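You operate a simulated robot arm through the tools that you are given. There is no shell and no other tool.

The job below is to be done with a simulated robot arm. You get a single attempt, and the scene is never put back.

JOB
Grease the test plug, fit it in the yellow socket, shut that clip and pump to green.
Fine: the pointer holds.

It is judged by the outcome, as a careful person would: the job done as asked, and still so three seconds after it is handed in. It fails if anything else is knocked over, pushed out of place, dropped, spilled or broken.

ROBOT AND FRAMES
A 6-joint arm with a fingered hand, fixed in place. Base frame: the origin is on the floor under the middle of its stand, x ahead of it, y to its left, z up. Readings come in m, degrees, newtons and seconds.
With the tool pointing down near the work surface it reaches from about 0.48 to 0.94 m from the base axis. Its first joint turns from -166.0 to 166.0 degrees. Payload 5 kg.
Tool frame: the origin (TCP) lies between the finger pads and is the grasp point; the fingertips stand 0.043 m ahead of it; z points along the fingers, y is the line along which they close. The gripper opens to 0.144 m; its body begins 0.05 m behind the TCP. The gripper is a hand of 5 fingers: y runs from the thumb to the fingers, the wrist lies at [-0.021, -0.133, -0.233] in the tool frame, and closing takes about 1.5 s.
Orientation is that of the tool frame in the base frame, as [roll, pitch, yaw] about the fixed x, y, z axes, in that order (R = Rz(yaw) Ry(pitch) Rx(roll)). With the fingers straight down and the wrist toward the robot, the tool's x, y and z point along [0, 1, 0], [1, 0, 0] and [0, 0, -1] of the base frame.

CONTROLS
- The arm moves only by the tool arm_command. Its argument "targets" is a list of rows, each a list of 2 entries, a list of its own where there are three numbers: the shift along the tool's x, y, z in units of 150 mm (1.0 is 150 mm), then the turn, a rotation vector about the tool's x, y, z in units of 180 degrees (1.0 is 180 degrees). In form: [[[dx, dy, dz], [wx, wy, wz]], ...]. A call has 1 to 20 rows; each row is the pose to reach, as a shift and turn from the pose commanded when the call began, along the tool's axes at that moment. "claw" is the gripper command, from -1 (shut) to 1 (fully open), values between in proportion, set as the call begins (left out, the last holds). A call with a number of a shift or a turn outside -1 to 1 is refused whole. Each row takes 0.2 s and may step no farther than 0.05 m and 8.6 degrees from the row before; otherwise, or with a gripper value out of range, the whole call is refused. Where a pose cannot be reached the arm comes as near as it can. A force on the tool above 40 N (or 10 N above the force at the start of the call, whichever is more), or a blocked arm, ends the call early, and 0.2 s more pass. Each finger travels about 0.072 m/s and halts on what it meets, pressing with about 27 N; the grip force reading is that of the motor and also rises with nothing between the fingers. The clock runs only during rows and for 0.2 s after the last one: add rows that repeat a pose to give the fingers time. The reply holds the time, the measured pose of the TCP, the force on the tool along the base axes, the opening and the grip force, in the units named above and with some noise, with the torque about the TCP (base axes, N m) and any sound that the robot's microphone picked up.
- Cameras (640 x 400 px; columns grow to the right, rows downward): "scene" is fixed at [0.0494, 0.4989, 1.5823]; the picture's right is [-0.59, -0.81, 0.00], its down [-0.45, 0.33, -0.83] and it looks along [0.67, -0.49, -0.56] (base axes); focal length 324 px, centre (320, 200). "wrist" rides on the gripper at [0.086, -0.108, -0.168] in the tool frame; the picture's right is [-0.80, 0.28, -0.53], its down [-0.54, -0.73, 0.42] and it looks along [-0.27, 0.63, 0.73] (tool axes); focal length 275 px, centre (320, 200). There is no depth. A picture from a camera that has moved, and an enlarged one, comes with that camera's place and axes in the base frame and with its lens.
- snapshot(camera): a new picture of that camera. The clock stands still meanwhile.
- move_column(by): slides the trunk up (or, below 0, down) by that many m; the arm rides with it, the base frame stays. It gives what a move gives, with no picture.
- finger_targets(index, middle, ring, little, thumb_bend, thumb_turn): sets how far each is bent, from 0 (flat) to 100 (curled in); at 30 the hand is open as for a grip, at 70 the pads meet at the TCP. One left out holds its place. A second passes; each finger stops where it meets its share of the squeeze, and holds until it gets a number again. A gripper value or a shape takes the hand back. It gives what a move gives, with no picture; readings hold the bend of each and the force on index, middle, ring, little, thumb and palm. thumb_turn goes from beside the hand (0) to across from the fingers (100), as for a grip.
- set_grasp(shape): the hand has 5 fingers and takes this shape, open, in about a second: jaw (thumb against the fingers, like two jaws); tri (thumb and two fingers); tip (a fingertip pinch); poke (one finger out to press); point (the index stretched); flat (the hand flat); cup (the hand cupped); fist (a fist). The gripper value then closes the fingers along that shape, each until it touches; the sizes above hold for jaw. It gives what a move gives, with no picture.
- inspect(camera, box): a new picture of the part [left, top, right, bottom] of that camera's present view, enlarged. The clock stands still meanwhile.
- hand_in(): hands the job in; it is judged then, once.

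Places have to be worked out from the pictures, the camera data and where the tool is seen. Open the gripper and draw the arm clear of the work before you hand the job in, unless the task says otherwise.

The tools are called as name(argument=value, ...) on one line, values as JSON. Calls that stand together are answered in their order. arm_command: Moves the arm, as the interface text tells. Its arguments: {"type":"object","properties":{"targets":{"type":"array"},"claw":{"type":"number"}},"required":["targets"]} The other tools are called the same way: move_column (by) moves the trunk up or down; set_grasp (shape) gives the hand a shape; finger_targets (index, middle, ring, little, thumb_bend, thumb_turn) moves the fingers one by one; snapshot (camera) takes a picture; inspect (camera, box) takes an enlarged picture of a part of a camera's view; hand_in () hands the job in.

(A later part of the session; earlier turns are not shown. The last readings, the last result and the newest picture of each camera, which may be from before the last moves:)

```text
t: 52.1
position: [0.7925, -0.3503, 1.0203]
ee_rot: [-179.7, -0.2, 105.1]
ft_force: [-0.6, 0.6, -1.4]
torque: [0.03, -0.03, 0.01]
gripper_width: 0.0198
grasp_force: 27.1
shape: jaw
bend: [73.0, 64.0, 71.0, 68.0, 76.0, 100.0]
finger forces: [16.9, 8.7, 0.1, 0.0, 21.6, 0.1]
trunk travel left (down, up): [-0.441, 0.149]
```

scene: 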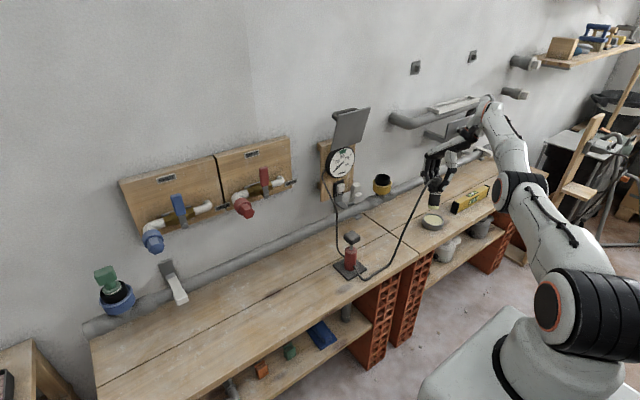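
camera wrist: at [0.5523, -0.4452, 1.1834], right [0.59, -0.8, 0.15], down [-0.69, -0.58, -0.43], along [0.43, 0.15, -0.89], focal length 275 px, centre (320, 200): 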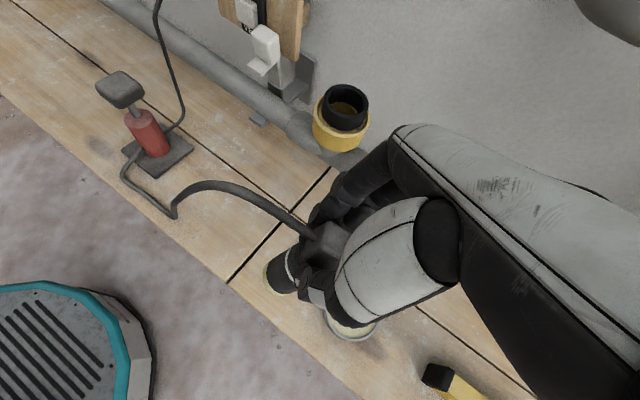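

Still sliding in freely. I'll go on down and take a look.

move_column(by=-0.01)

inspect(camera="scene", box=[360, 140, 406, 200])

inspect(camera="wrist", box=[235, 215, 331, 315])

```text
t: 52.6
position: [0.7943, -0.3499, 1.0097]
ee_rot: [-179.8, -0.2, 105.1]
ft_force: [1.9, -0.9, -0.8]
torque: [0.0, -0.17, 0.02]
gripper_width: 0.02
grasp_force: 27.5
shape: jaw
bend: [73.0, 64.0, 71.0, 68.0, 76.0, 100.0]
finger forces: [17.8, 9.0, 0.0, 0.0, 21.7, 0.1]
trunk travel left (down, up): [-0.431, 0.159]
```

```text
6.67 times, centred on (383, 170) of scene
camera zoom: at [0.0494, 0.4989, 1.5823], right [-0.59, -0.81, 0.0], down [-0.45, 0.33, -0.83], along [0.67, -0.49, -0.56], focal length 2160 px, centre (-100, 400)
```

zoom: 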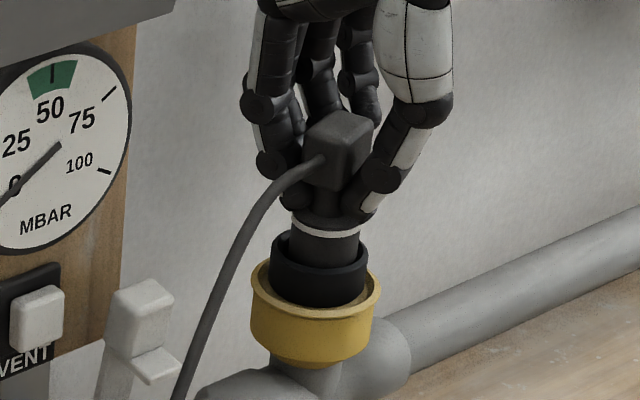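

```text
4.00 times, centred on (283, 265) of wrist
camera zoom: at [0.6669, -0.2937, 1.1781], right [0.48, -0.7, 0.53], down [-0.56, -0.71, -0.42], along [0.67, -0.09, -0.73], focal length 1101 px, centre (468, -60)
```

zoom: 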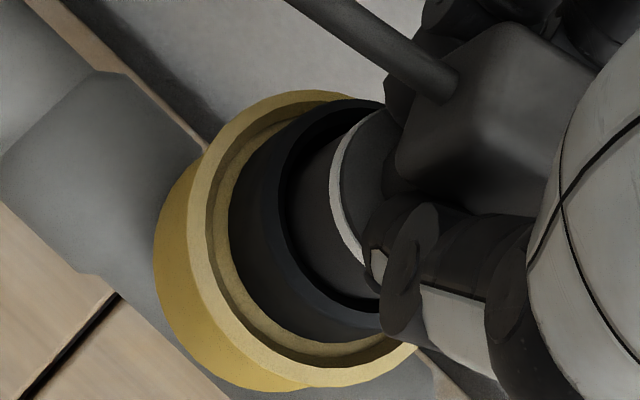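

The plug is deep in, with its white ring about 10 mm above the sleeve lip and forces still low. I'll continue in small steps until it seats.

move_column(by=-0.005)

move_column(by=-0.004)

inspect(camera="scene", box=[366, 150, 402, 195])

```text
t: 53.2
position: [0.7932, -0.3495, 1.0055]
ee_rot: [-179.8, -0.2, 105.1]
ft_force: [1.8, 1.5, -0.8]
torque: [-0.02, -0.15, -0.02]
gripper_width: 0.0199
grasp_force: 27.1
shape: jaw
bend: [73.0, 64.0, 71.0, 68.0, 76.0, 100.0]
finger forces: [18.1, 9.1, 0.1, 0.0, 21.6, 0.0]
trunk travel left (down, up): [-0.426, 0.164]
```

```text
t: 53.7
position: [0.7929, -0.3488, 1.0017]
ee_rot: [-179.8, 0.0, 105.1]
ft_force: [1.7, 0.1, -1.7]
torque: [0.0, -0.17, 0.01]
gripper_width: 0.02
grasp_force: 26.9
shape: jaw
bend: [73.0, 64.0, 71.0, 68.0, 76.0, 100.0]
finger forces: [18.3, 9.2, 0.0, 0.0, 21.5, 0.0]
trunk travel left (down, up): [-0.422, 0.168]
```

```text
8.89 times, centred on (384, 172) of scene
camera zoom: at [0.0494, 0.4989, 1.5823], right [-0.59, -0.81, 0.0], down [-0.45, 0.33, -0.83], along [0.67, -0.49, -0.56], focal length 2880 px, centre (-249, 444)
```

zoom: 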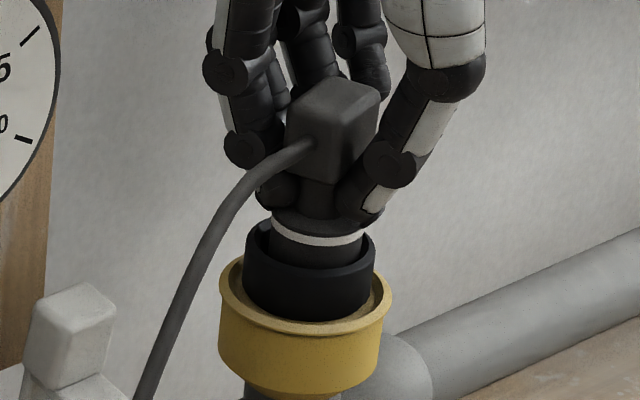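

Still free-moving; the white ring is a few millimetres above the lip. Continuing down in 4–5 mm steps.

move_column(by=-0.005)

move_column(by=-0.004)

inspect(camera="scene", box=[366, 150, 402, 195])

inspect(camera="wrist", box=[245, 215, 321, 295])

```text
t: 54.2
position: [0.793, -0.3499, 0.9963]
ee_rot: [-179.7, -0.1, 105.1]
ft_force: [1.9, -0.1, -1.4]
torque: [0.01, -0.15, 0.0]
gripper_width: 0.0198
grasp_force: 27.1
shape: jaw
bend: [73.0, 64.0, 71.0, 68.0, 76.0, 100.0]
finger forces: [18.1, 9.4, 0.0, 0.0, 21.3, 0.0]
trunk travel left (down, up): [-0.417, 0.173]
```

```text
t: 54.8
position: [0.7937, -0.3487, 0.9953]
ee_rot: [180.0, 0.0, 105.1]
ft_force: [4.5, -1.1, 7.1]
torque: [0.03, -0.33, -0.03]
gripper_width: 0.0201
grasp_force: 26.6
shape: jaw
bend: [73.0, 64.0, 71.0, 68.0, 76.0, 100.0]
finger forces: [23.5, 10.1, 0.0, 0.0, 21.1, 0.1]
trunk travel left (down, up): [-0.413, 0.177]
```

```text
8.89 times, centred on (384, 172) of scene
camera zoom: at [0.0494, 0.4989, 1.5823], right [-0.59, -0.81, 0.0], down [-0.45, 0.33, -0.83], along [0.67, -0.49, -0.56], focal length 2880 px, centre (-249, 444)
```

zoom: 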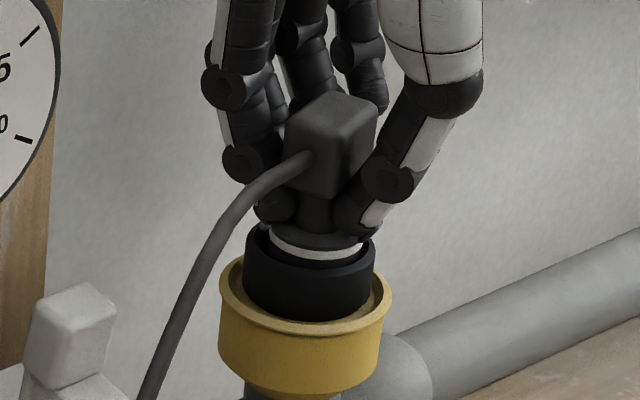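

```text
5.00 times, centred on (283, 255) of wrist
camera zoom: at [0.6664, -0.2935, 1.1616], right [0.48, -0.69, 0.53], down [-0.56, -0.71, -0.42], along [0.67, -0.09, -0.73], focal length 1376 px, centre (505, -75)
```

zoom: 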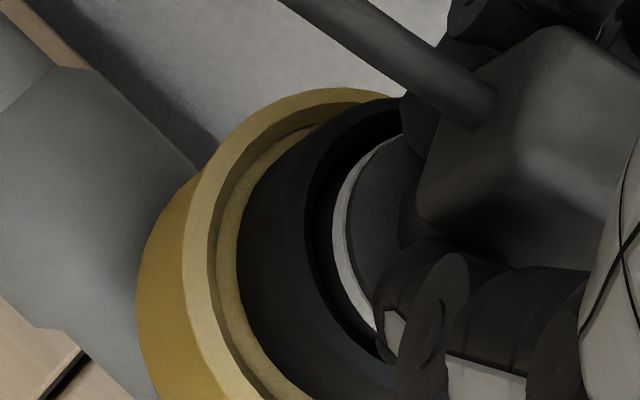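

Resistance begins at 7 N with the white ring right at the lip. I'll press a little further to seat it.

move_column(by=-0.004)

inspect(camera="scene", box=[366, 150, 402, 195])

```text
t: 55.3
position: [0.7925, -0.3489, 0.9913]
ee_rot: [179.9, -0.1, 105.1]
ft_force: [7.2, -1.0, 17.1]
torque: [0.09, -0.54, 0.0]
gripper_width: 0.0202
grasp_force: 26.8
shape: jaw
bend: [73.0, 64.0, 71.0, 68.0, 76.0, 100.0]
finger forces: [30.0, 11.1, 0.0, 0.0, 21.1, 0.0]
trunk travel left (down, up): [-0.409, 0.181]
```

```text
8.89 times, centred on (384, 172) of scene
camera zoom: at [0.0494, 0.4989, 1.5823], right [-0.59, -0.81, 0.0], down [-0.45, 0.33, -0.83], along [0.67, -0.49, -0.56], focal length 2880 px, centre (-249, 444)
```

zoom: 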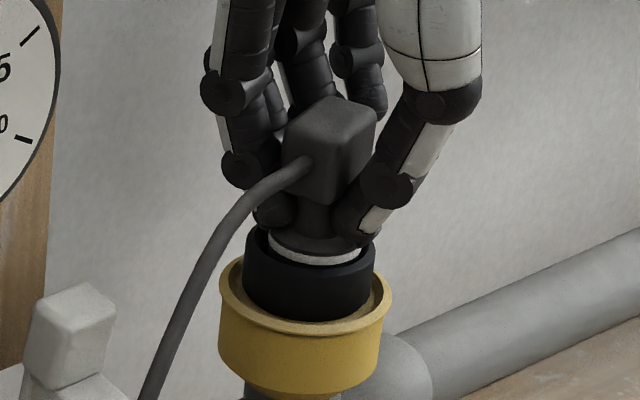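

It is still moving in under 17 N, ring now at the lip. I'll press another 4 mm to check for a firm stop.

move_column(by=-0.004)

inspect(camera="scene", box=[366, 150, 402, 195])

inspect(camera="scene", box=[95, 260, 141, 320])

```text
t: 55.8
position: [0.7917, -0.3483, 0.9916]
ee_rot: [179.7, 0.2, 105.2]
ft_force: [10.3, -0.9, 35.3]
torque: [0.14, -0.94, -0.07]
gripper_width: 0.0204
grasp_force: 27.0
shape: jaw
bend: [73.0, 63.0, 71.0, 68.0, 76.0, 100.0]
finger forces: [41.1, 14.2, 0.0, 0.0, 21.4, 0.0]
trunk travel left (down, up): [-0.405, 0.185]
```

```text
8.89 times, centred on (384, 172) of scene
camera zoom: at [0.0494, 0.4989, 1.5823], right [-0.59, -0.81, 0.0], down [-0.45, 0.33, -0.83], along [0.67, -0.49, -0.56], focal length 2880 px, centre (-249, 444)
```

zoom: 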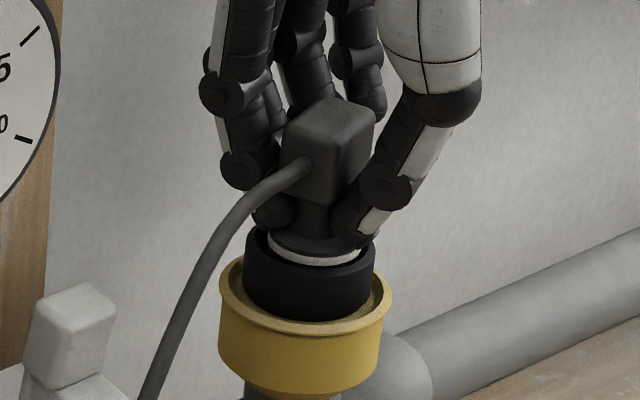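

```text
6.67 times, centred on (118, 290) of scene
camera zoom: at [0.0494, 0.4989, 1.5823], right [-0.59, -0.81, 0.0], down [-0.45, 0.33, -0.83], along [0.67, -0.49, -0.56], focal length 2160 px, centre (1667, -400)
```

zoom: 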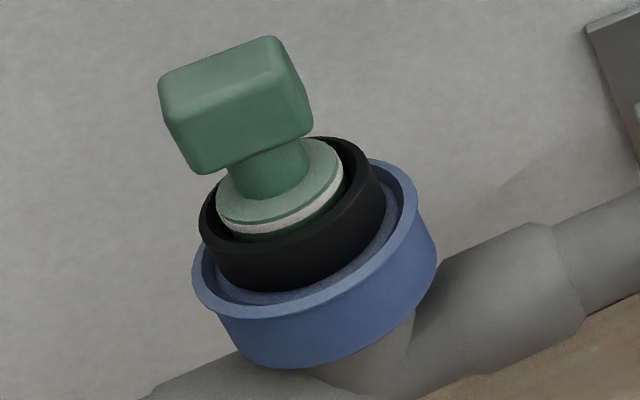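

It has reached a firm stop (35 N, no further travel), with the ring at the lip just like the green plug in its socket: fully seated. I'll relieve the load by raising the trunk 7 mm and then release the block.

move_column(by=0.007)

arm_command(targets=[[[0, 0, 0], [0, 0, 0]], [[0, 0, 0], [0, 0, 0]], [[0, 0, 0], [0, 0, 0]], [[0, 0, 0], [0, 0, 0]], [[0, 0, 0], [0, 0, 0]]], claw=0.2)

inspect(camera="scene", box=[350, 120, 414, 200])

```text
t: 56.4
position: [0.7939, -0.3474, 0.9927]
ee_rot: [-179.8, -0.1, 105.2]
ft_force: [8.1, 1.3, 17.9]
torque: [0.14, -0.69, -0.03]
gripper_width: 0.0203
grasp_force: 26.8
shape: jaw
bend: [73.0, 63.0, 71.0, 68.0, 76.0, 100.0]
finger forces: [30.8, 12.6, 0.1, 0.0, 21.1, 0.1]
trunk travel left (down, up): [-0.412, 0.178]
```

```text
t: 57.6
position: [0.7927, -0.3491, 0.9915]
ee_rot: [-179.8, -0.1, 105.2]
ft_force: [0.2, -0.6, -0.1]
torque: [-0.02, -0.01, 0.01]
gripper_width: 0.0859
grasp_force: 0.1
shape: jaw
bend: [74.0, 41.0, 38.0, 43.0, 66.0, 100.0]
finger forces: [0.1, 0.0, 0.0, 0.1, 0.0, 0.1]
trunk travel left (down, up): [-0.412, 0.178]
```

```text
5.00 times, centred on (382, 160) of scene
camera zoom: at [0.0494, 0.4989, 1.5823], right [-0.59, -0.81, 0.0], down [-0.45, 0.33, -0.83], along [0.67, -0.49, -0.56], focal length 1620 px, centre (10, 400)
```

zoom: 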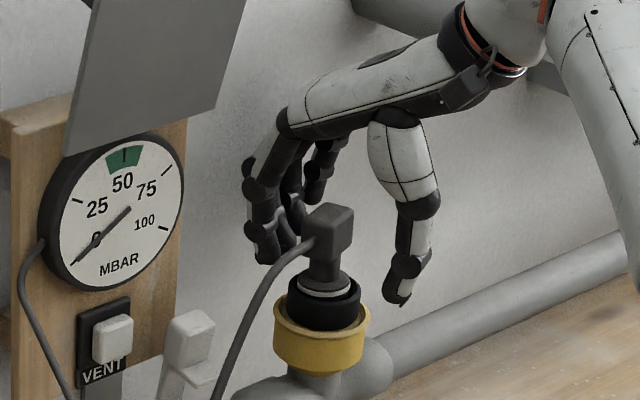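

The plug stays seated and the hand is free of force, but the index reads bend 74, so I'll look closer before moving.

inspect(camera="wrist", box=[200, 140, 440, 380])

inspect(camera="scene", box=[366, 145, 402, 195])

```text
1.67 times, centred on (320, 260) of wrist
camera zoom: at [0.6668, -0.2938, 1.1591], right [0.48, -0.7, 0.53], down [-0.56, -0.71, -0.42], along [0.67, -0.09, -0.73], focal length 459 px, centre (320, 100)
```

zoom: 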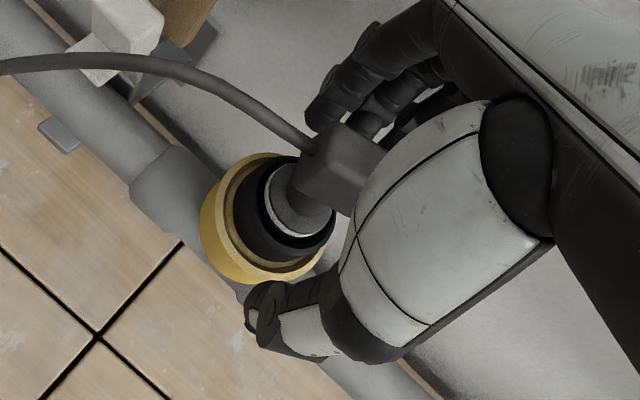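

```text
8.00 times, centred on (384, 170) of scene
camera zoom: at [0.0494, 0.4989, 1.5823], right [-0.59, -0.81, 0.0], down [-0.45, 0.33, -0.83], along [0.67, -0.49, -0.56], focal length 2592 px, centre (-192, 440)
```

zoom: 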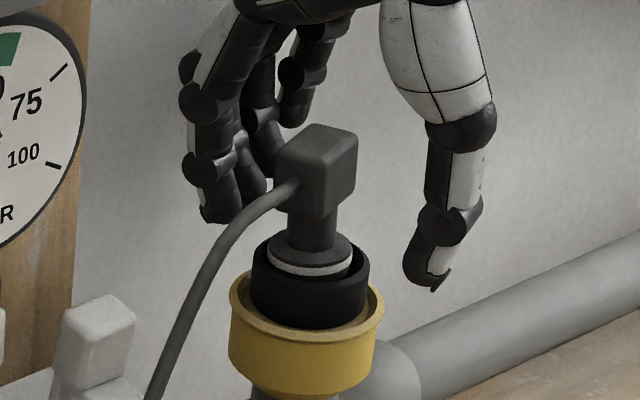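

The fingers are in fact open all round the block and the plug sits upright. I'll raise the hand clear with the trunk.

move_column(by=0.1)

snapshot(camera="scene")

snapshot(camera="wrist")

```text
t: 58.9
position: [0.793, -0.3495, 1.0909]
ee_rot: [-179.8, -0.1, 105.1]
ft_force: [0.6, 0.0, -0.7]
torque: [0.03, 0.0, -0.01]
gripper_width: 0.0862
grasp_force: 0.0
shape: jaw
bend: [74.0, 41.0, 38.0, 43.0, 66.0, 100.0]
finger forces: [0.0, 0.0, 0.1, 0.0, 0.1, 0.0]
trunk travel left (down, up): [-0.512, 0.078]
```

```text
taken
```

scene: 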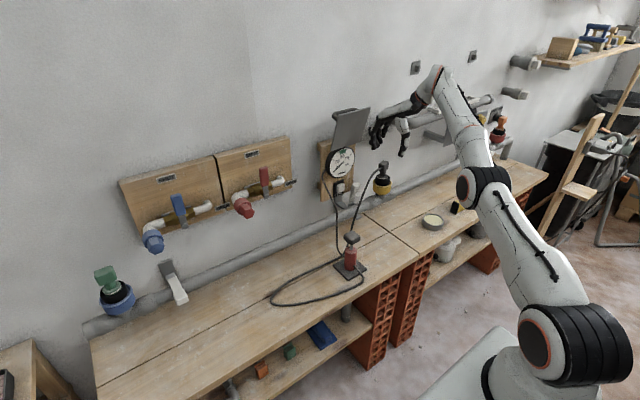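

```text
taken
camera wrist: at [0.6669, -0.2938, 1.259], right [0.48, -0.7, 0.53], down [-0.56, -0.71, -0.42], along [0.67, -0.09, -0.73], focal length 275 px, centre (320, 200)
```

wrist: 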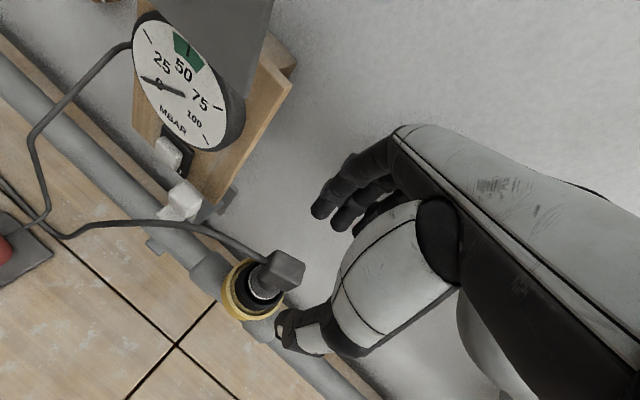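

The hand is clear above the plug. I'll test whether the arm can now draw inward, toward the robot.

arm_command(targets=[[[0.048, -0.046, 0], [0, 0, 0]], [[0.096, -0.093, 0], [0, 0, 0]], [[0.144, -0.139, 0], [0, 0, 0]], [[0.144, -0.139, 0], [0, 0, 0]]])

```text
t: 59.9
position: [0.7909, -0.3484, 1.0977]
ee_rot: [-179.6, -0.2, 105.2]
ft_force: [0.3, 0.6, 1.0]
torque: [-0.03, -0.01, 0.02]
gripper_width: 0.0858
grasp_force: 0.1
shape: jaw
bend: [74.0, 41.0, 38.0, 43.0, 66.0, 100.0]
finger forces: [0.1, 0.1, 0.1, 0.0, 0.0, 0.1]
out of reach, approached as far as the arm can: row 1, 2, 3, 4
trunk travel left (down, up): [-0.512, 0.078]
```

Still locked. I suspect the elbow has gone slightly past straight and sits at the wrong-side stop, where inward targets just press it further in. I'll raise the trunk for clearance, then stretch outward, which centres the elbow, and immediately tilt the hand inward in strong steps to carry it over to the normal side.

move_column(by=0.06)

arm_command(targets=[[[-0.0916, 0.0875, -0.0413], [0, 0, 0]], [[-0.0916, 0.0875, -0.0413], [0, 0, 0]], [[0.1369, -0.1308, 0.0453], [0.0307, 0.0321, 0]], [[0.338, -0.3227, 0.0873], [0.0614, 0.0643, 0]], [[0.5351, -0.511, 0.0953], [0.0921, 0.0964, 0]], [[0.7434, -0.7099, 0.078], [0.1228, 0.1286, 0]], [[0.9695, -0.9259, 0.04], [0.1535, 0.1607, 0]], [[0.9695, -0.9259, 0.04], [0.1535, 0.1607, 0]]])

snapshot(camera="scene")

```text
t: 60.9
position: [0.7917, -0.3486, 1.1564]
ee_rot: [-179.7, -0.2, 105.3]
ft_force: [0.2, -0.6, -0.4]
torque: [0.01, 0.01, 0.03]
gripper_width: 0.086
grasp_force: 0.0
shape: jaw
bend: [74.0, 41.0, 38.0, 43.0, 66.0, 100.0]
finger forces: [0.0, 0.0, 0.0, 0.0, 0.1, 0.1]
trunk travel left (down, up): [-0.572, 0.018]
```

```text
t: 62.7
position: [0.6171, -0.245, 1.1521]
ee_rot: [-149.3, -27.9, 97.3]
ft_force: [0.3, -0.4, 0.6]
torque: [-0.01, 0.0, 0.01]
gripper_width: 0.086
grasp_force: 0.0
shape: jaw
bend: [74.0, 41.0, 38.0, 43.0, 66.0, 100.0]
finger forces: [0.0, 0.1, 0.1, 0.2, 0.1, 0.0]
out of reach, approached as far as the arm can: row 1, 2
trunk travel left (down, up): [-0.572, 0.018]
```

```text
taken
```

scene: 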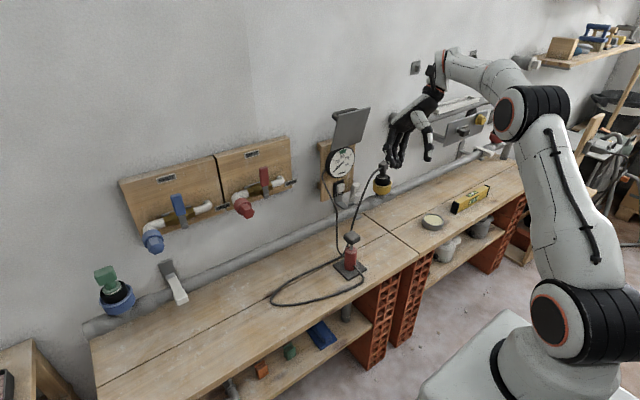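

That freed the elbow: the target was reached exactly and the arm is bent normally again. I'll bring the hand back to pointing straight down here, well inside the reach limit.

arm_command(targets=[[[0, 0, 0], [-0.0307, -0.0321, 0]], [[0, 0, 0], [-0.0614, -0.0643, 0]], [[0, 0, 0], [-0.0921, -0.0964, 0]], [[0, 0, 0], [-0.1228, -0.1286, 0]], [[0, 0, 0], [-0.1535, -0.1607, 0]], [[0, 0, 0], [-0.1535, -0.1607, 0]]])

snapshot(camera="wrist")

inspect(camera="scene", box=[320, 140, 416, 220])

```text
t: 64.1
position: [0.618, -0.2458, 1.1516]
ee_rot: [-179.7, -0.2, 105.2]
ft_force: [-0.8, 0.4, 0.0]
torque: [-0.05, -0.03, -0.01]
gripper_width: 0.0862
grasp_force: 0.1
shape: jaw
bend: [74.0, 41.0, 38.0, 43.0, 66.0, 100.0]
finger forces: [0.0, 0.0, 0.0, 0.0, 0.0, 0.1]
trunk travel left (down, up): [-0.572, 0.018]
```

```text
taken
camera wrist: at [0.492, -0.1899, 1.3199], right [0.48, -0.7, 0.53], down [-0.56, -0.71, -0.42], along [0.67, -0.09, -0.73], focal length 275 px, centre (320, 200)
```

wrist: 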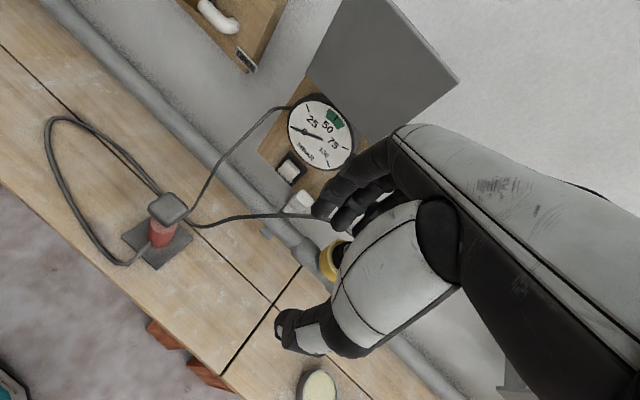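

```text
5.00 times, centred on (368, 180) of scene
camera zoom: at [0.0494, 0.4989, 1.5823], right [-0.59, -0.81, 0.0], down [-0.45, 0.33, -0.83], along [0.67, -0.49, -0.56], focal length 1620 px, centre (80, 300)
```

zoom: 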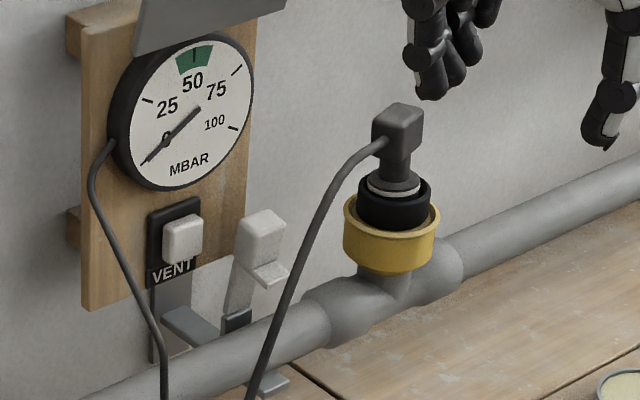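

The hand is back to pointing down at (0.618, -0.246, 1.152), and all motions respond again. Now the clip: I'll enlarge the lever in both views to find its hinge, lip and handle.

inspect(camera="wrist", box=[250, 150, 330, 240])

inspect(camera="scene", box=[338, 170, 378, 220])

inspect(camera="scene", box=[150, 255, 196, 310])

```text
4.44 times, centred on (290, 195) of wrist
camera zoom: at [0.492, -0.1899, 1.3199], right [0.48, -0.7, 0.53], down [-0.56, -0.71, -0.42], along [0.67, -0.09, -0.73], focal length 1224 px, centre (453, 222)
```

zoom: 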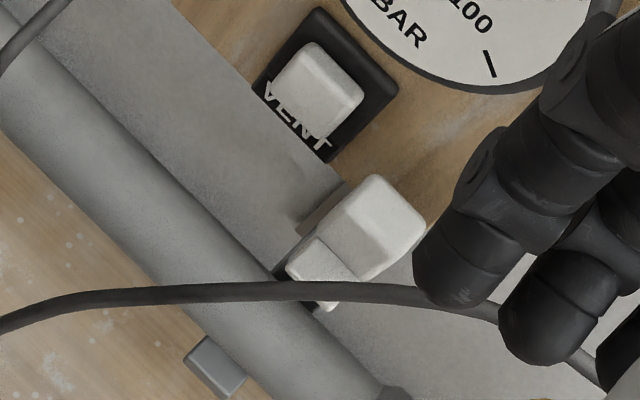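

```text
8.00 times, centred on (358, 195) of scene
camera zoom: at [0.0494, 0.4989, 1.5823], right [-0.59, -0.81, 0.0], down [-0.45, 0.33, -0.83], along [0.67, -0.49, -0.56], focal length 2592 px, centre (16, 240)
```

zoom: 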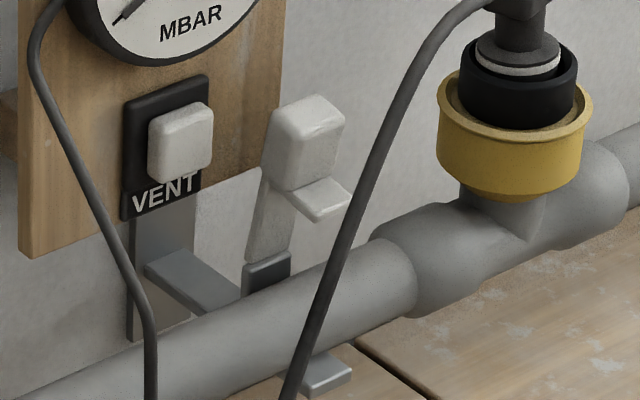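

```text
7.27 times, centred on (173, 282) of scene
camera zoom: at [0.0494, 0.4989, 1.5823], right [-0.59, -0.81, 0.0], down [-0.45, 0.33, -0.83], along [0.67, -0.49, -0.56], focal length 2356 px, centre (1389, -400)
```

zoom: 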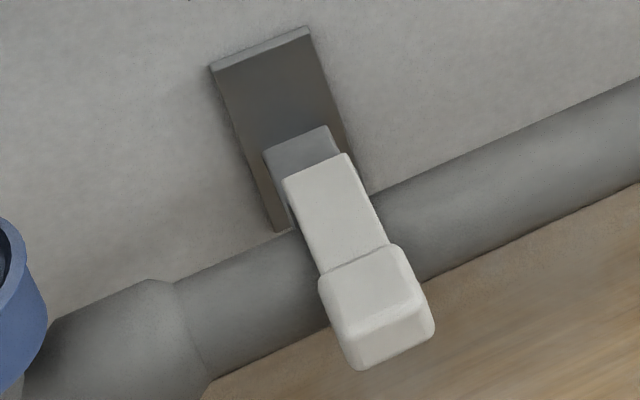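

The lever hinges behind the pipe near (0.815, -0.21, 0.862). Its handle stands at about (0.80, -0.216, 0.945), with the lip protruding toward me at about (0.783, -0.212, 0.925). Pressing down on that lip should swing the lever over the pipe, so I'll shape the hand to poke and see where the index tip ends up.

set_grasp(shape="poke")

snapshot(camera="wrist")

inspect(camera="scene", box=[360, 60, 480, 180])

```text
t: 65.0
position: [0.6173, -0.2453, 1.1525]
ee_rot: [-179.7, -0.2, 105.2]
ft_force: [0.6, 0.1, 0.1]
torque: [0.0, -0.03, -0.02]
gripper_width: 0.0
grasp_force: 0.1
shape: poke
bend: [70.0, 70.0, 99.0, 99.0, 100.0, 100.0]
finger forces: [0.0, 0.0, 0.1, 0.0, 0.1, 0.0]
trunk travel left (down, up): [-0.572, 0.018]
```

```text
taken
camera wrist: at [0.4922, -0.19, 1.3201], right [0.49, -0.7, 0.53], down [-0.56, -0.71, -0.42], along [0.67, -0.09, -0.74], focal length 275 px, centre (320, 200)
```

wrist: 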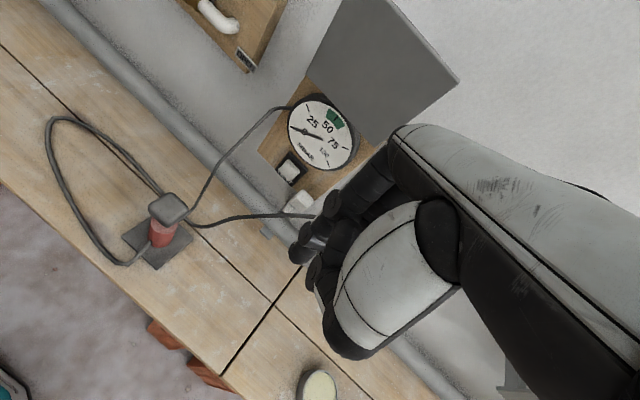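

```text
3.33 times, centred on (420, 120) of scene
camera zoom: at [0.0494, 0.4989, 1.5823], right [-0.59, -0.81, 0.0], down [-0.45, 0.33, -0.83], along [0.67, -0.49, -0.56], focal length 1080 px, centre (-13, 467)
```

zoom: 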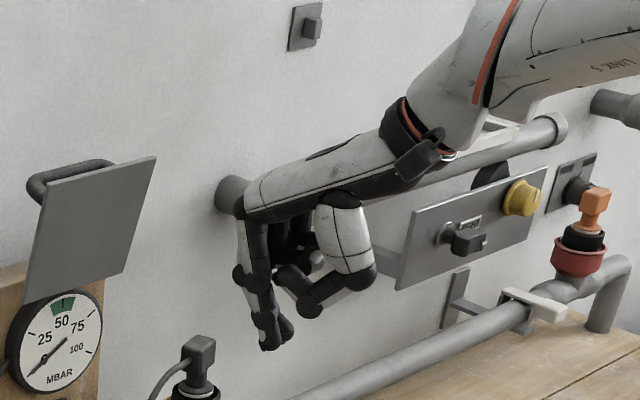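

In poke shape the index and middle tips sit about 43 mm below the TCP, the index about 10 mm toward +y of it. The grey shade above the gauge comes down to about z 1.11 near the wall, so I'll go in low: first drop to z 1.03 here, squaring the hand to yaw 90.

arm_command(targets=[[[0.037, 0.062, 0.2], [0, 0, 0.02]], [[0.075, 0.124, 0.4], [0, 0, 0.042]], [[0.112, 0.186, 0.6], [0, 0, 0.063]], [[0.149, 0.248, 0.817], [0, 0, 0.0844]], [[0.149, 0.248, 0.817], [0, 0, 0.0844]]])

inspect(camera="scene", box=[320, 90, 450, 220])

snapshot(camera="wrist")

```text
t: 66.2
position: [0.6481, -0.2124, 1.0308]
ee_rot: [-179.6, -0.1, 90.0]
ft_force: [-0.3, -0.6, 0.5]
torque: [-0.02, 0.05, 0.0]
gripper_width: 0.0
grasp_force: 0.0
shape: poke
bend: [70.0, 70.0, 99.0, 99.0, 100.0, 100.0]
finger forces: [0.0, 0.1, 0.0, 0.0, 0.0, 0.0]
trunk travel left (down, up): [-0.572, 0.018]
```

```text
3.08 times, centred on (385, 155) of scene
camera zoom: at [0.0494, 0.4989, 1.5823], right [-0.59, -0.81, 0.0], down [-0.45, 0.33, -0.83], along [0.67, -0.49, -0.56], focal length 997 px, centre (120, 338)
```

zoom: 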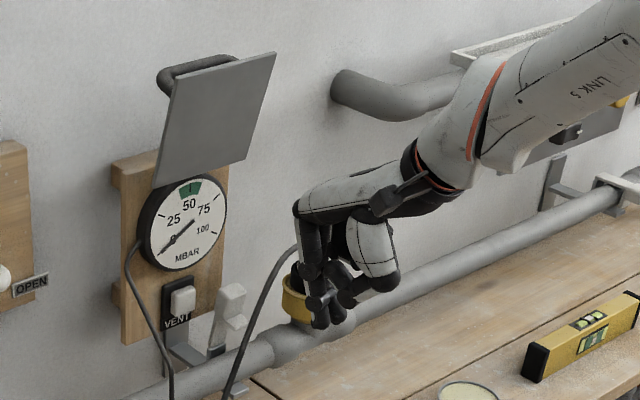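

```text
taken
camera wrist: at [0.5406, -0.1263, 1.1973], right [0.29, -0.8, 0.53], down [-0.73, -0.54, -0.42], along [0.62, -0.27, -0.74], focal length 275 px, centre (320, 200)
```

wrist: 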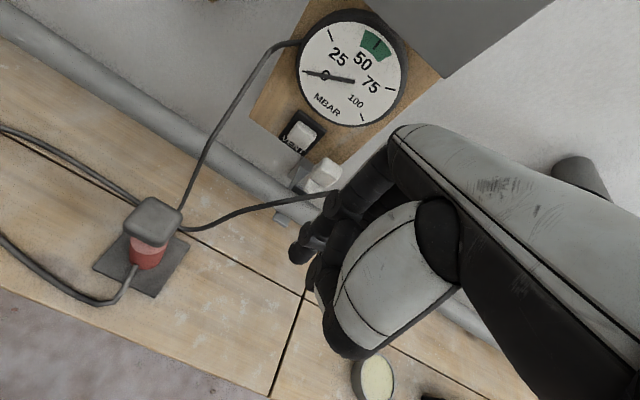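

The shade's lower corner is at about (0.80, -0.218, 1.126), so the hand must stay below TCP z of about 1.0 near the clip, and the hose hangs just in front of the lever. I'll pass over the hose on its low side and come up to the lip from the +y side.

arm_command(targets=[[[0.065, 0.17, 0], [0, 0, 0]], [[0.129, 0.347, 0], [0, 0, 0]], [[0.129, 0.48, 0.05], [0, 0, 0]], [[0.129, 0.613, 0.107], [0, 0, 0]], [[0.129, 0.72, 0.16], [0, 0, 0]], [[0.129, 0.79, 0.207], [0, 0, 0]], [[0.129, 0.79, 0.207], [0, 0, 0]]])

inspect(camera="scene", box=[320, 110, 416, 220])

inspect(camera="wrist", box=[200, 120, 400, 320])

```text
t: 67.8
position: [0.7679, -0.1933, 0.9977]
ee_rot: [-179.6, -0.1, 90.0]
ft_force: [0.8, 0.2, 0.7]
torque: [-0.06, -0.01, 0.04]
gripper_width: 0.0002
grasp_force: 0.1
shape: poke
bend: [70.0, 70.0, 99.0, 99.0, 100.0, 100.0]
finger forces: [0.0, 0.0, 0.0, 0.0, 0.1, 0.0]
trunk travel left (down, up): [-0.572, 0.018]
```

```text
3.64 times, centred on (368, 165) of scene
camera zoom: at [0.0494, 0.4989, 1.5823], right [-0.59, -0.81, 0.0], down [-0.45, 0.33, -0.83], along [0.67, -0.49, -0.56], focal length 1178 px, centre (146, 327)
```

zoom: 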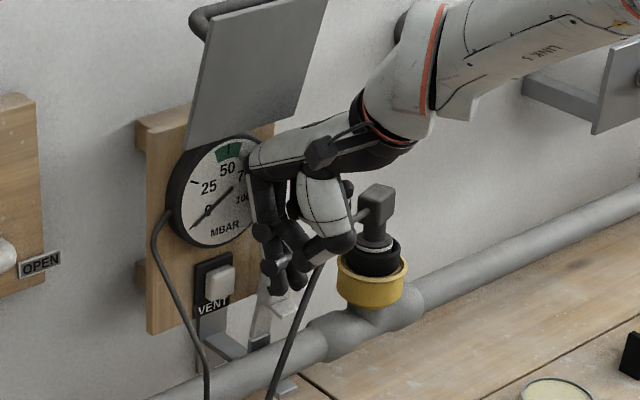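

```text
2.00 times, centred on (300, 220) of wrist
camera zoom: at [0.6591, -0.1074, 1.1654], right [0.29, -0.8, 0.53], down [-0.73, -0.54, -0.42], along [0.62, -0.27, -0.74], focal length 551 px, centre (360, 160)
```

zoom: 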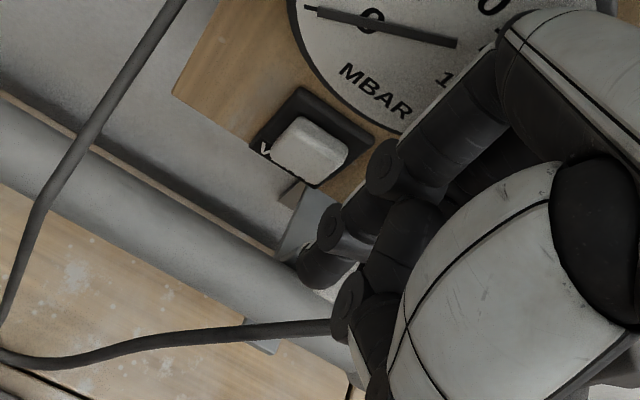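

No contact so far. I'll zoom in to see the fingertips relative to the lever handle and lip.

inspect(camera="scene", box=[338, 165, 378, 215])

inspect(camera="wrist", box=[250, 180, 330, 280])

```text
8.00 times, centred on (358, 190) of scene
camera zoom: at [0.0494, 0.4989, 1.5823], right [-0.59, -0.81, 0.0], down [-0.45, 0.33, -0.83], along [0.67, -0.49, -0.56], focal length 2592 px, centre (16, 280)
```

zoom: 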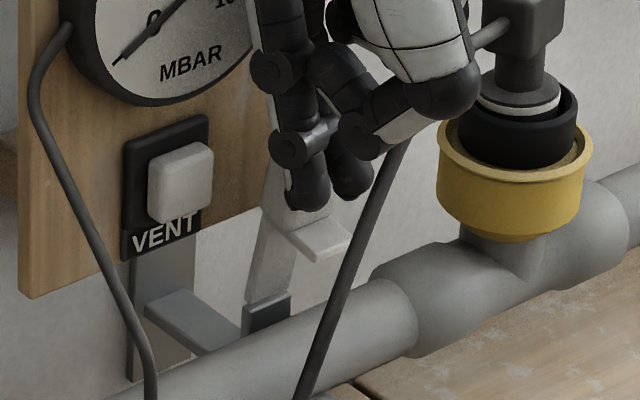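

```text
4.00 times, centred on (290, 230) of wrist
camera zoom: at [0.6591, -0.1074, 1.1654], right [0.29, -0.8, 0.53], down [-0.73, -0.54, -0.42], along [0.62, -0.27, -0.74], focal length 1101 px, centre (440, 80)
```

zoom: 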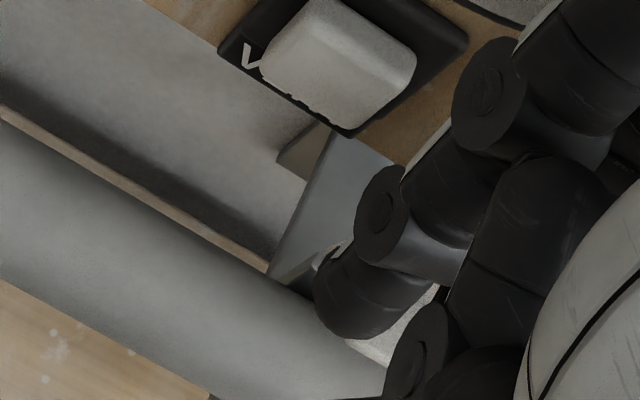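

The lip's top spans about x 0.767–0.795, y -0.195 to -0.220, at z 0.925. I'll bring the index over it at (0.772, -0.204) and press down while easing toward me along the lever's arc.

arm_command(targets=[[[-0.07, 0.02, 0.02], [0, 0, 0]], [[-0.14, 0.027, 0.04], [0, 0, 0]], [[-0.14, 0.027, 0.1], [0, 0, 0]], [[-0.14, 0.027, 0.14], [0, 0, 0]], [[-0.14, 0.027, 0.18], [0, 0, 0]], [[-0.14, 0.027, 0.18], [0, 0, 0]]])

inspect(camera="scene", box=[338, 165, 378, 215])

```text
t: 69.2
position: [0.7677, -0.213, 0.9726]
ee_rot: [-179.9, -0.1, 89.9]
ft_force: [-10.9, 4.5, 20.6]
torque: [-0.02, 0.01, 0.15]
gripper_width: 0.0
grasp_force: 0.0
shape: poke
bend: [70.0, 70.0, 99.0, 99.0, 100.0, 100.0]
finger forces: [8.7, 18.9, 0.0, 0.1, 0.1, 0.0]
trunk travel left (down, up): [-0.572, 0.018]
```

```text
8.00 times, centred on (358, 190) of scene
camera zoom: at [0.0494, 0.4989, 1.5823], right [-0.59, -0.81, 0.0], down [-0.45, 0.33, -0.83], along [0.67, -0.49, -0.56], focal length 2592 px, centre (16, 280)
```

zoom: 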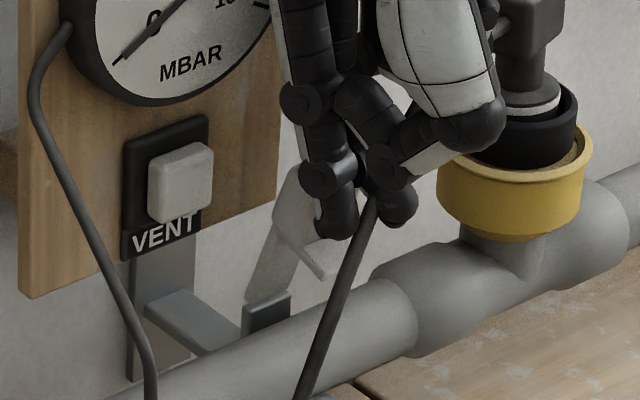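

The fingertips are on the lip (20 N) and the lever has begun to tip toward me. I'll follow its arc forward and down.

arm_command(targets=[[[0, -0.06, 0.02], [0, 0, 0]], [[0, -0.113, 0.05], [0, 0, 0]], [[0, -0.15, 0.09], [0, 0, 0]], [[0, -0.18, 0.13], [0, 0, 0]], [[0, -0.18, 0.13], [0, 0, 0]]])

inspect(camera="scene", box=[338, 165, 378, 215])

inspect(camera="wrist", box=[250, 160, 350, 280])

```text
t: 70.4
position: [0.7413, -0.2154, 0.952]
ee_rot: [-179.7, -0.1, 90.0]
ft_force: [-9.3, 1.9, 9.1]
torque: [-0.04, 0.07, -0.02]
gripper_width: 0.0001
grasp_force: 0.1
shape: poke
bend: [70.0, 70.0, 99.0, 99.0, 100.0, 100.0]
finger forces: [4.0, 9.4, 0.0, 0.0, 0.1, 0.0]
trunk travel left (down, up): [-0.572, 0.018]
```

```text
8.00 times, centred on (358, 190) of scene
camera zoom: at [0.0494, 0.4989, 1.5823], right [-0.59, -0.81, 0.0], down [-0.45, 0.33, -0.83], along [0.67, -0.49, -0.56], focal length 2592 px, centre (16, 280)
```

zoom: 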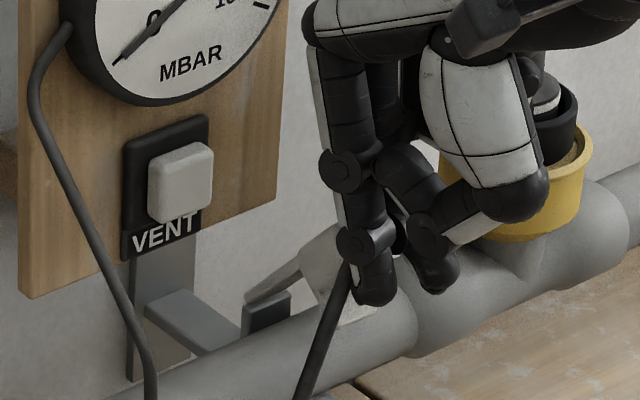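

```text
3.33 times, centred on (300, 220) of wrist
camera zoom: at [0.6336, -0.1287, 1.1194], right [0.29, -0.8, 0.53], down [-0.73, -0.54, -0.42], along [0.62, -0.27, -0.74], focal length 918 px, centre (387, 133)
```

zoom: 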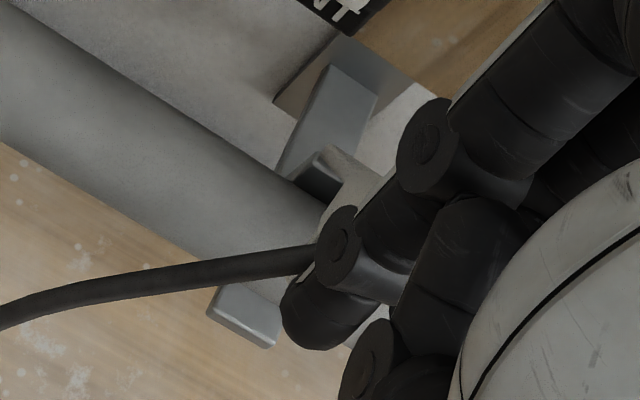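

The lever has swung about 45° forward, and the reaction force direction agrees. I'll back the fingers out of the corner, up and toward me, so that I can next press on the handle's upper face.

arm_command(targets=[[[0, -0.133, -0.133], [0, 0, 0]], [[0, -0.233, -0.3], [0, 0, 0]], [[0, -0.2, -0.467], [0, 0, 0]], [[0, -0.2, -0.467], [0, 0, 0]]])

inspect(camera="scene", box=[338, 165, 378, 215])

inspect(camera="wrist", box=[230, 140, 370, 300])

```text
t: 71.4
position: [0.7113, -0.2146, 1.0225]
ee_rot: [-179.7, -0.1, 90.1]
ft_force: [0.0, -0.1, -0.5]
torque: [-0.01, -0.02, -0.01]
gripper_width: 0.0
grasp_force: 0.0
shape: poke
bend: [70.0, 70.0, 99.0, 99.0, 100.0, 100.0]
finger forces: [0.0, 0.0, 0.0, 0.0, 0.1, 0.0]
trunk travel left (down, up): [-0.572, 0.018]
```

```text
8.00 times, centred on (358, 190) of scene
camera zoom: at [0.0494, 0.4989, 1.5823], right [-0.59, -0.81, 0.0], down [-0.45, 0.33, -0.83], along [0.67, -0.49, -0.56], focal length 2592 px, centre (16, 280)
```

zoom: 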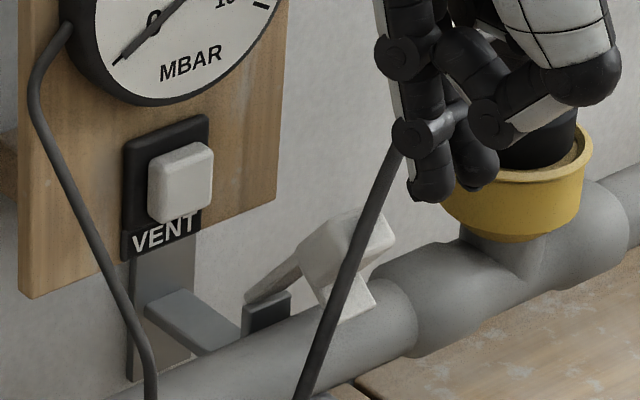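

```text
2.50 times, centred on (300, 220) of wrist
camera zoom: at [0.6053, -0.129, 1.1898], right [0.29, -0.8, 0.53], down [-0.73, -0.54, -0.42], along [0.62, -0.27, -0.74], focal length 688 px, centre (370, 150)
```

zoom: 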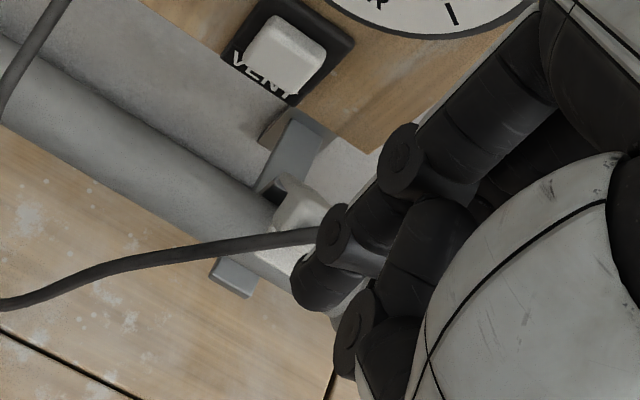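

The lever stays where I left it, at about 50°. The handle's upper face is near (0.748, -0.208, 0.945), so I'll set both fingertips on it and press forward and down along the arc.

arm_command(targets=[[[0.011, 0.12, 0.06], [0, 0, 0]], [[0.022, 0.233, 0.12], [0, 0, 0]], [[0.022, 0.23, 0.19], [0, 0, 0]], [[0.022, 0.2, 0.26], [0, 0, 0]], [[0.022, 0.133, 0.34], [0, 0, 0]], [[0.022, 0.133, 0.34], [0, 0, 0]]])

inspect(camera="scene", box=[338, 165, 378, 215])

```text
t: 72.8
position: [0.7331, -0.2106, 0.9701]
ee_rot: [-179.8, 0.0, 90.0]
ft_force: [-0.2, 0.1, -0.3]
torque: [0.0, -0.02, 0.05]
gripper_width: 0.0002
grasp_force: 0.1
shape: poke
bend: [70.0, 70.0, 99.0, 99.0, 100.0, 100.0]
finger forces: [0.1, 0.1, 0.1, 0.0, 0.0, 0.0]
trunk travel left (down, up): [-0.572, 0.018]
```

```text
8.00 times, centred on (358, 190) of scene
camera zoom: at [0.0494, 0.4989, 1.5823], right [-0.59, -0.81, 0.0], down [-0.45, 0.33, -0.83], along [0.67, -0.49, -0.56], focal length 2592 px, centre (16, 280)
```

zoom: 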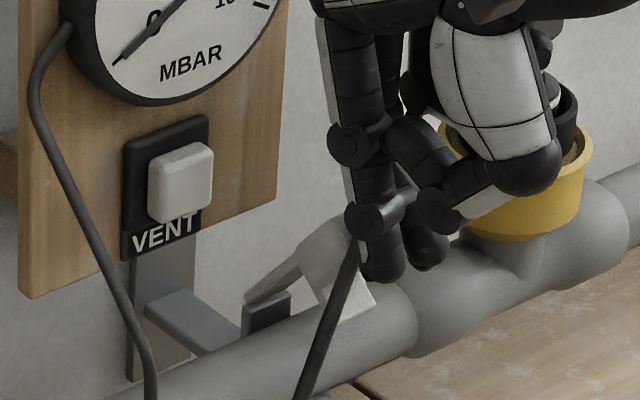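

The tips passed just in front of the handle without touching it. I'll lift, go about 30 mm further back over the handle and lower there until I feel it.

arm_command(targets=[[[0, 0, -0.2], [0, 0, 0]], [[0, 0.12, -0.22], [0, 0, 0]], [[0, 0.21, -0.2], [0, 0, 0]], [[0, 0.21, -0.13], [0, 0, 0]], [[0, 0.21, -0.08], [0, 0, 0]], [[0, 0.21, -0.08], [0, 0, 0]]])

inspect(camera="scene", box=[338, 165, 378, 215])

```text
t: 74.2
position: [0.7638, -0.2117, 0.9818]
ee_rot: [-179.6, 0.0, 89.9]
ft_force: [-1.1, -0.2, 1.6]
torque: [-0.01, -0.02, 0.01]
gripper_width: 0.0
grasp_force: 0.0
shape: poke
bend: [70.0, 70.0, 99.0, 99.0, 100.0, 100.0]
finger forces: [0.0, 0.1, 0.0, 0.0, 0.0, 0.1]
trunk travel left (down, up): [-0.572, 0.018]
```

```text
8.00 times, centred on (358, 190) of scene
camera zoom: at [0.0494, 0.4989, 1.5823], right [-0.59, -0.81, 0.0], down [-0.45, 0.33, -0.83], along [0.67, -0.49, -0.56], focal length 2592 px, centre (16, 280)
```

zoom: 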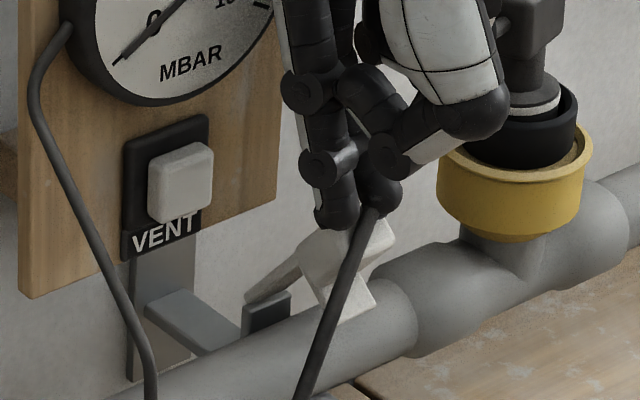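

The index tip now rests on the handle. I'll push forward and down along the arc to swing it over the pipe.

arm_command(targets=[[[0, -0.05, 0.06], [0, 0, 0]], [[0, -0.1, 0.113], [0, 0, 0]], [[0, -0.135, 0.153], [0, 0, 0]], [[0, -0.17, 0.193], [0, 0, 0]], [[0, -0.2, 0.24], [0, 0, 0]], [[0, -0.223, 0.287], [0, 0, 0]], [[0, -0.223, 0.287], [0, 0, 0]]])

inspect(camera="scene", box=[338, 165, 378, 215])

```text
t: 75.8
position: [0.7312, -0.2111, 0.9387]
ee_rot: [-179.7, -0.1, 90.0]
ft_force: [0.2, 0.4, -0.6]
torque: [-0.02, -0.02, 0.04]
gripper_width: 0.0002
grasp_force: 0.1
shape: poke
bend: [70.0, 70.0, 99.0, 99.0, 100.0, 100.0]
finger forces: [0.0, 0.0, 0.1, 0.0, 0.0, 0.0]
trunk travel left (down, up): [-0.572, 0.018]
```

```text
8.00 times, centred on (358, 190) of scene
camera zoom: at [0.0494, 0.4989, 1.5823], right [-0.59, -0.81, 0.0], down [-0.45, 0.33, -0.83], along [0.67, -0.49, -0.56], focal length 2592 px, centre (16, 280)
```

zoom: 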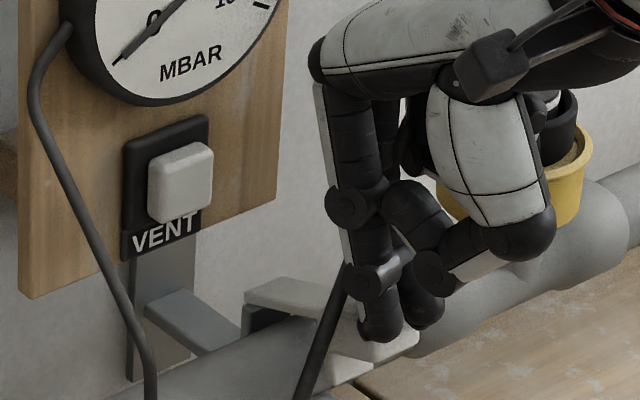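

The lever has gone over almost flat on the pipe. I'll press further down on the handle to make sure it is fully shut.

arm_command(targets=[[[0, -0.02, 0.05], [0, 0, 0]], [[0, -0.04, 0.1], [0, 0, 0]], [[0, -0.05, 0.15], [0, 0, 0]], [[0, -0.05, 0.2], [0, 0, 0]], [[0, -0.05, 0.24], [0, 0, 0]], [[0, -0.05, 0.27], [0, 0, 0]], [[0, -0.05, 0.27], [0, 0, 0]]])

inspect(camera="scene", box=[338, 165, 378, 215])

```text
t: 77.4
position: [0.7232, -0.2111, 0.9032]
ee_rot: [-180.0, 0.0, 90.0]
ft_force: [-7.5, 1.3, 26.3]
torque: [-0.23, -0.02, -0.07]
gripper_width: 0.0001
grasp_force: 0.0
shape: poke
bend: [70.0, 70.0, 99.0, 99.0, 100.0, 100.0]
finger forces: [0.1, 26.0, 0.0, 0.1, 0.0, 0.0]
trunk travel left (down, up): [-0.572, 0.018]
```

```text
8.00 times, centred on (358, 190) of scene
camera zoom: at [0.0494, 0.4989, 1.5823], right [-0.59, -0.81, 0.0], down [-0.45, 0.33, -0.83], along [0.67, -0.49, -0.56], focal length 2592 px, centre (16, 280)
```

zoom: 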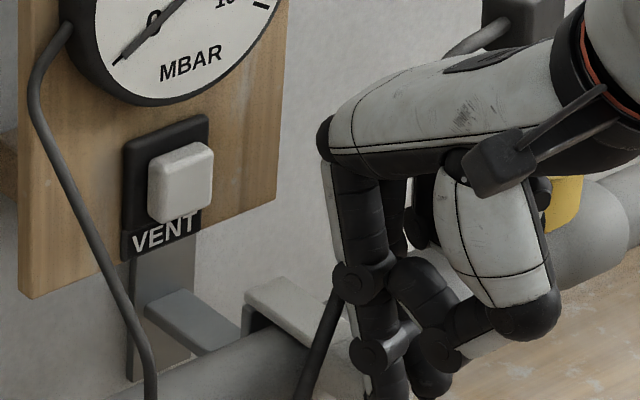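

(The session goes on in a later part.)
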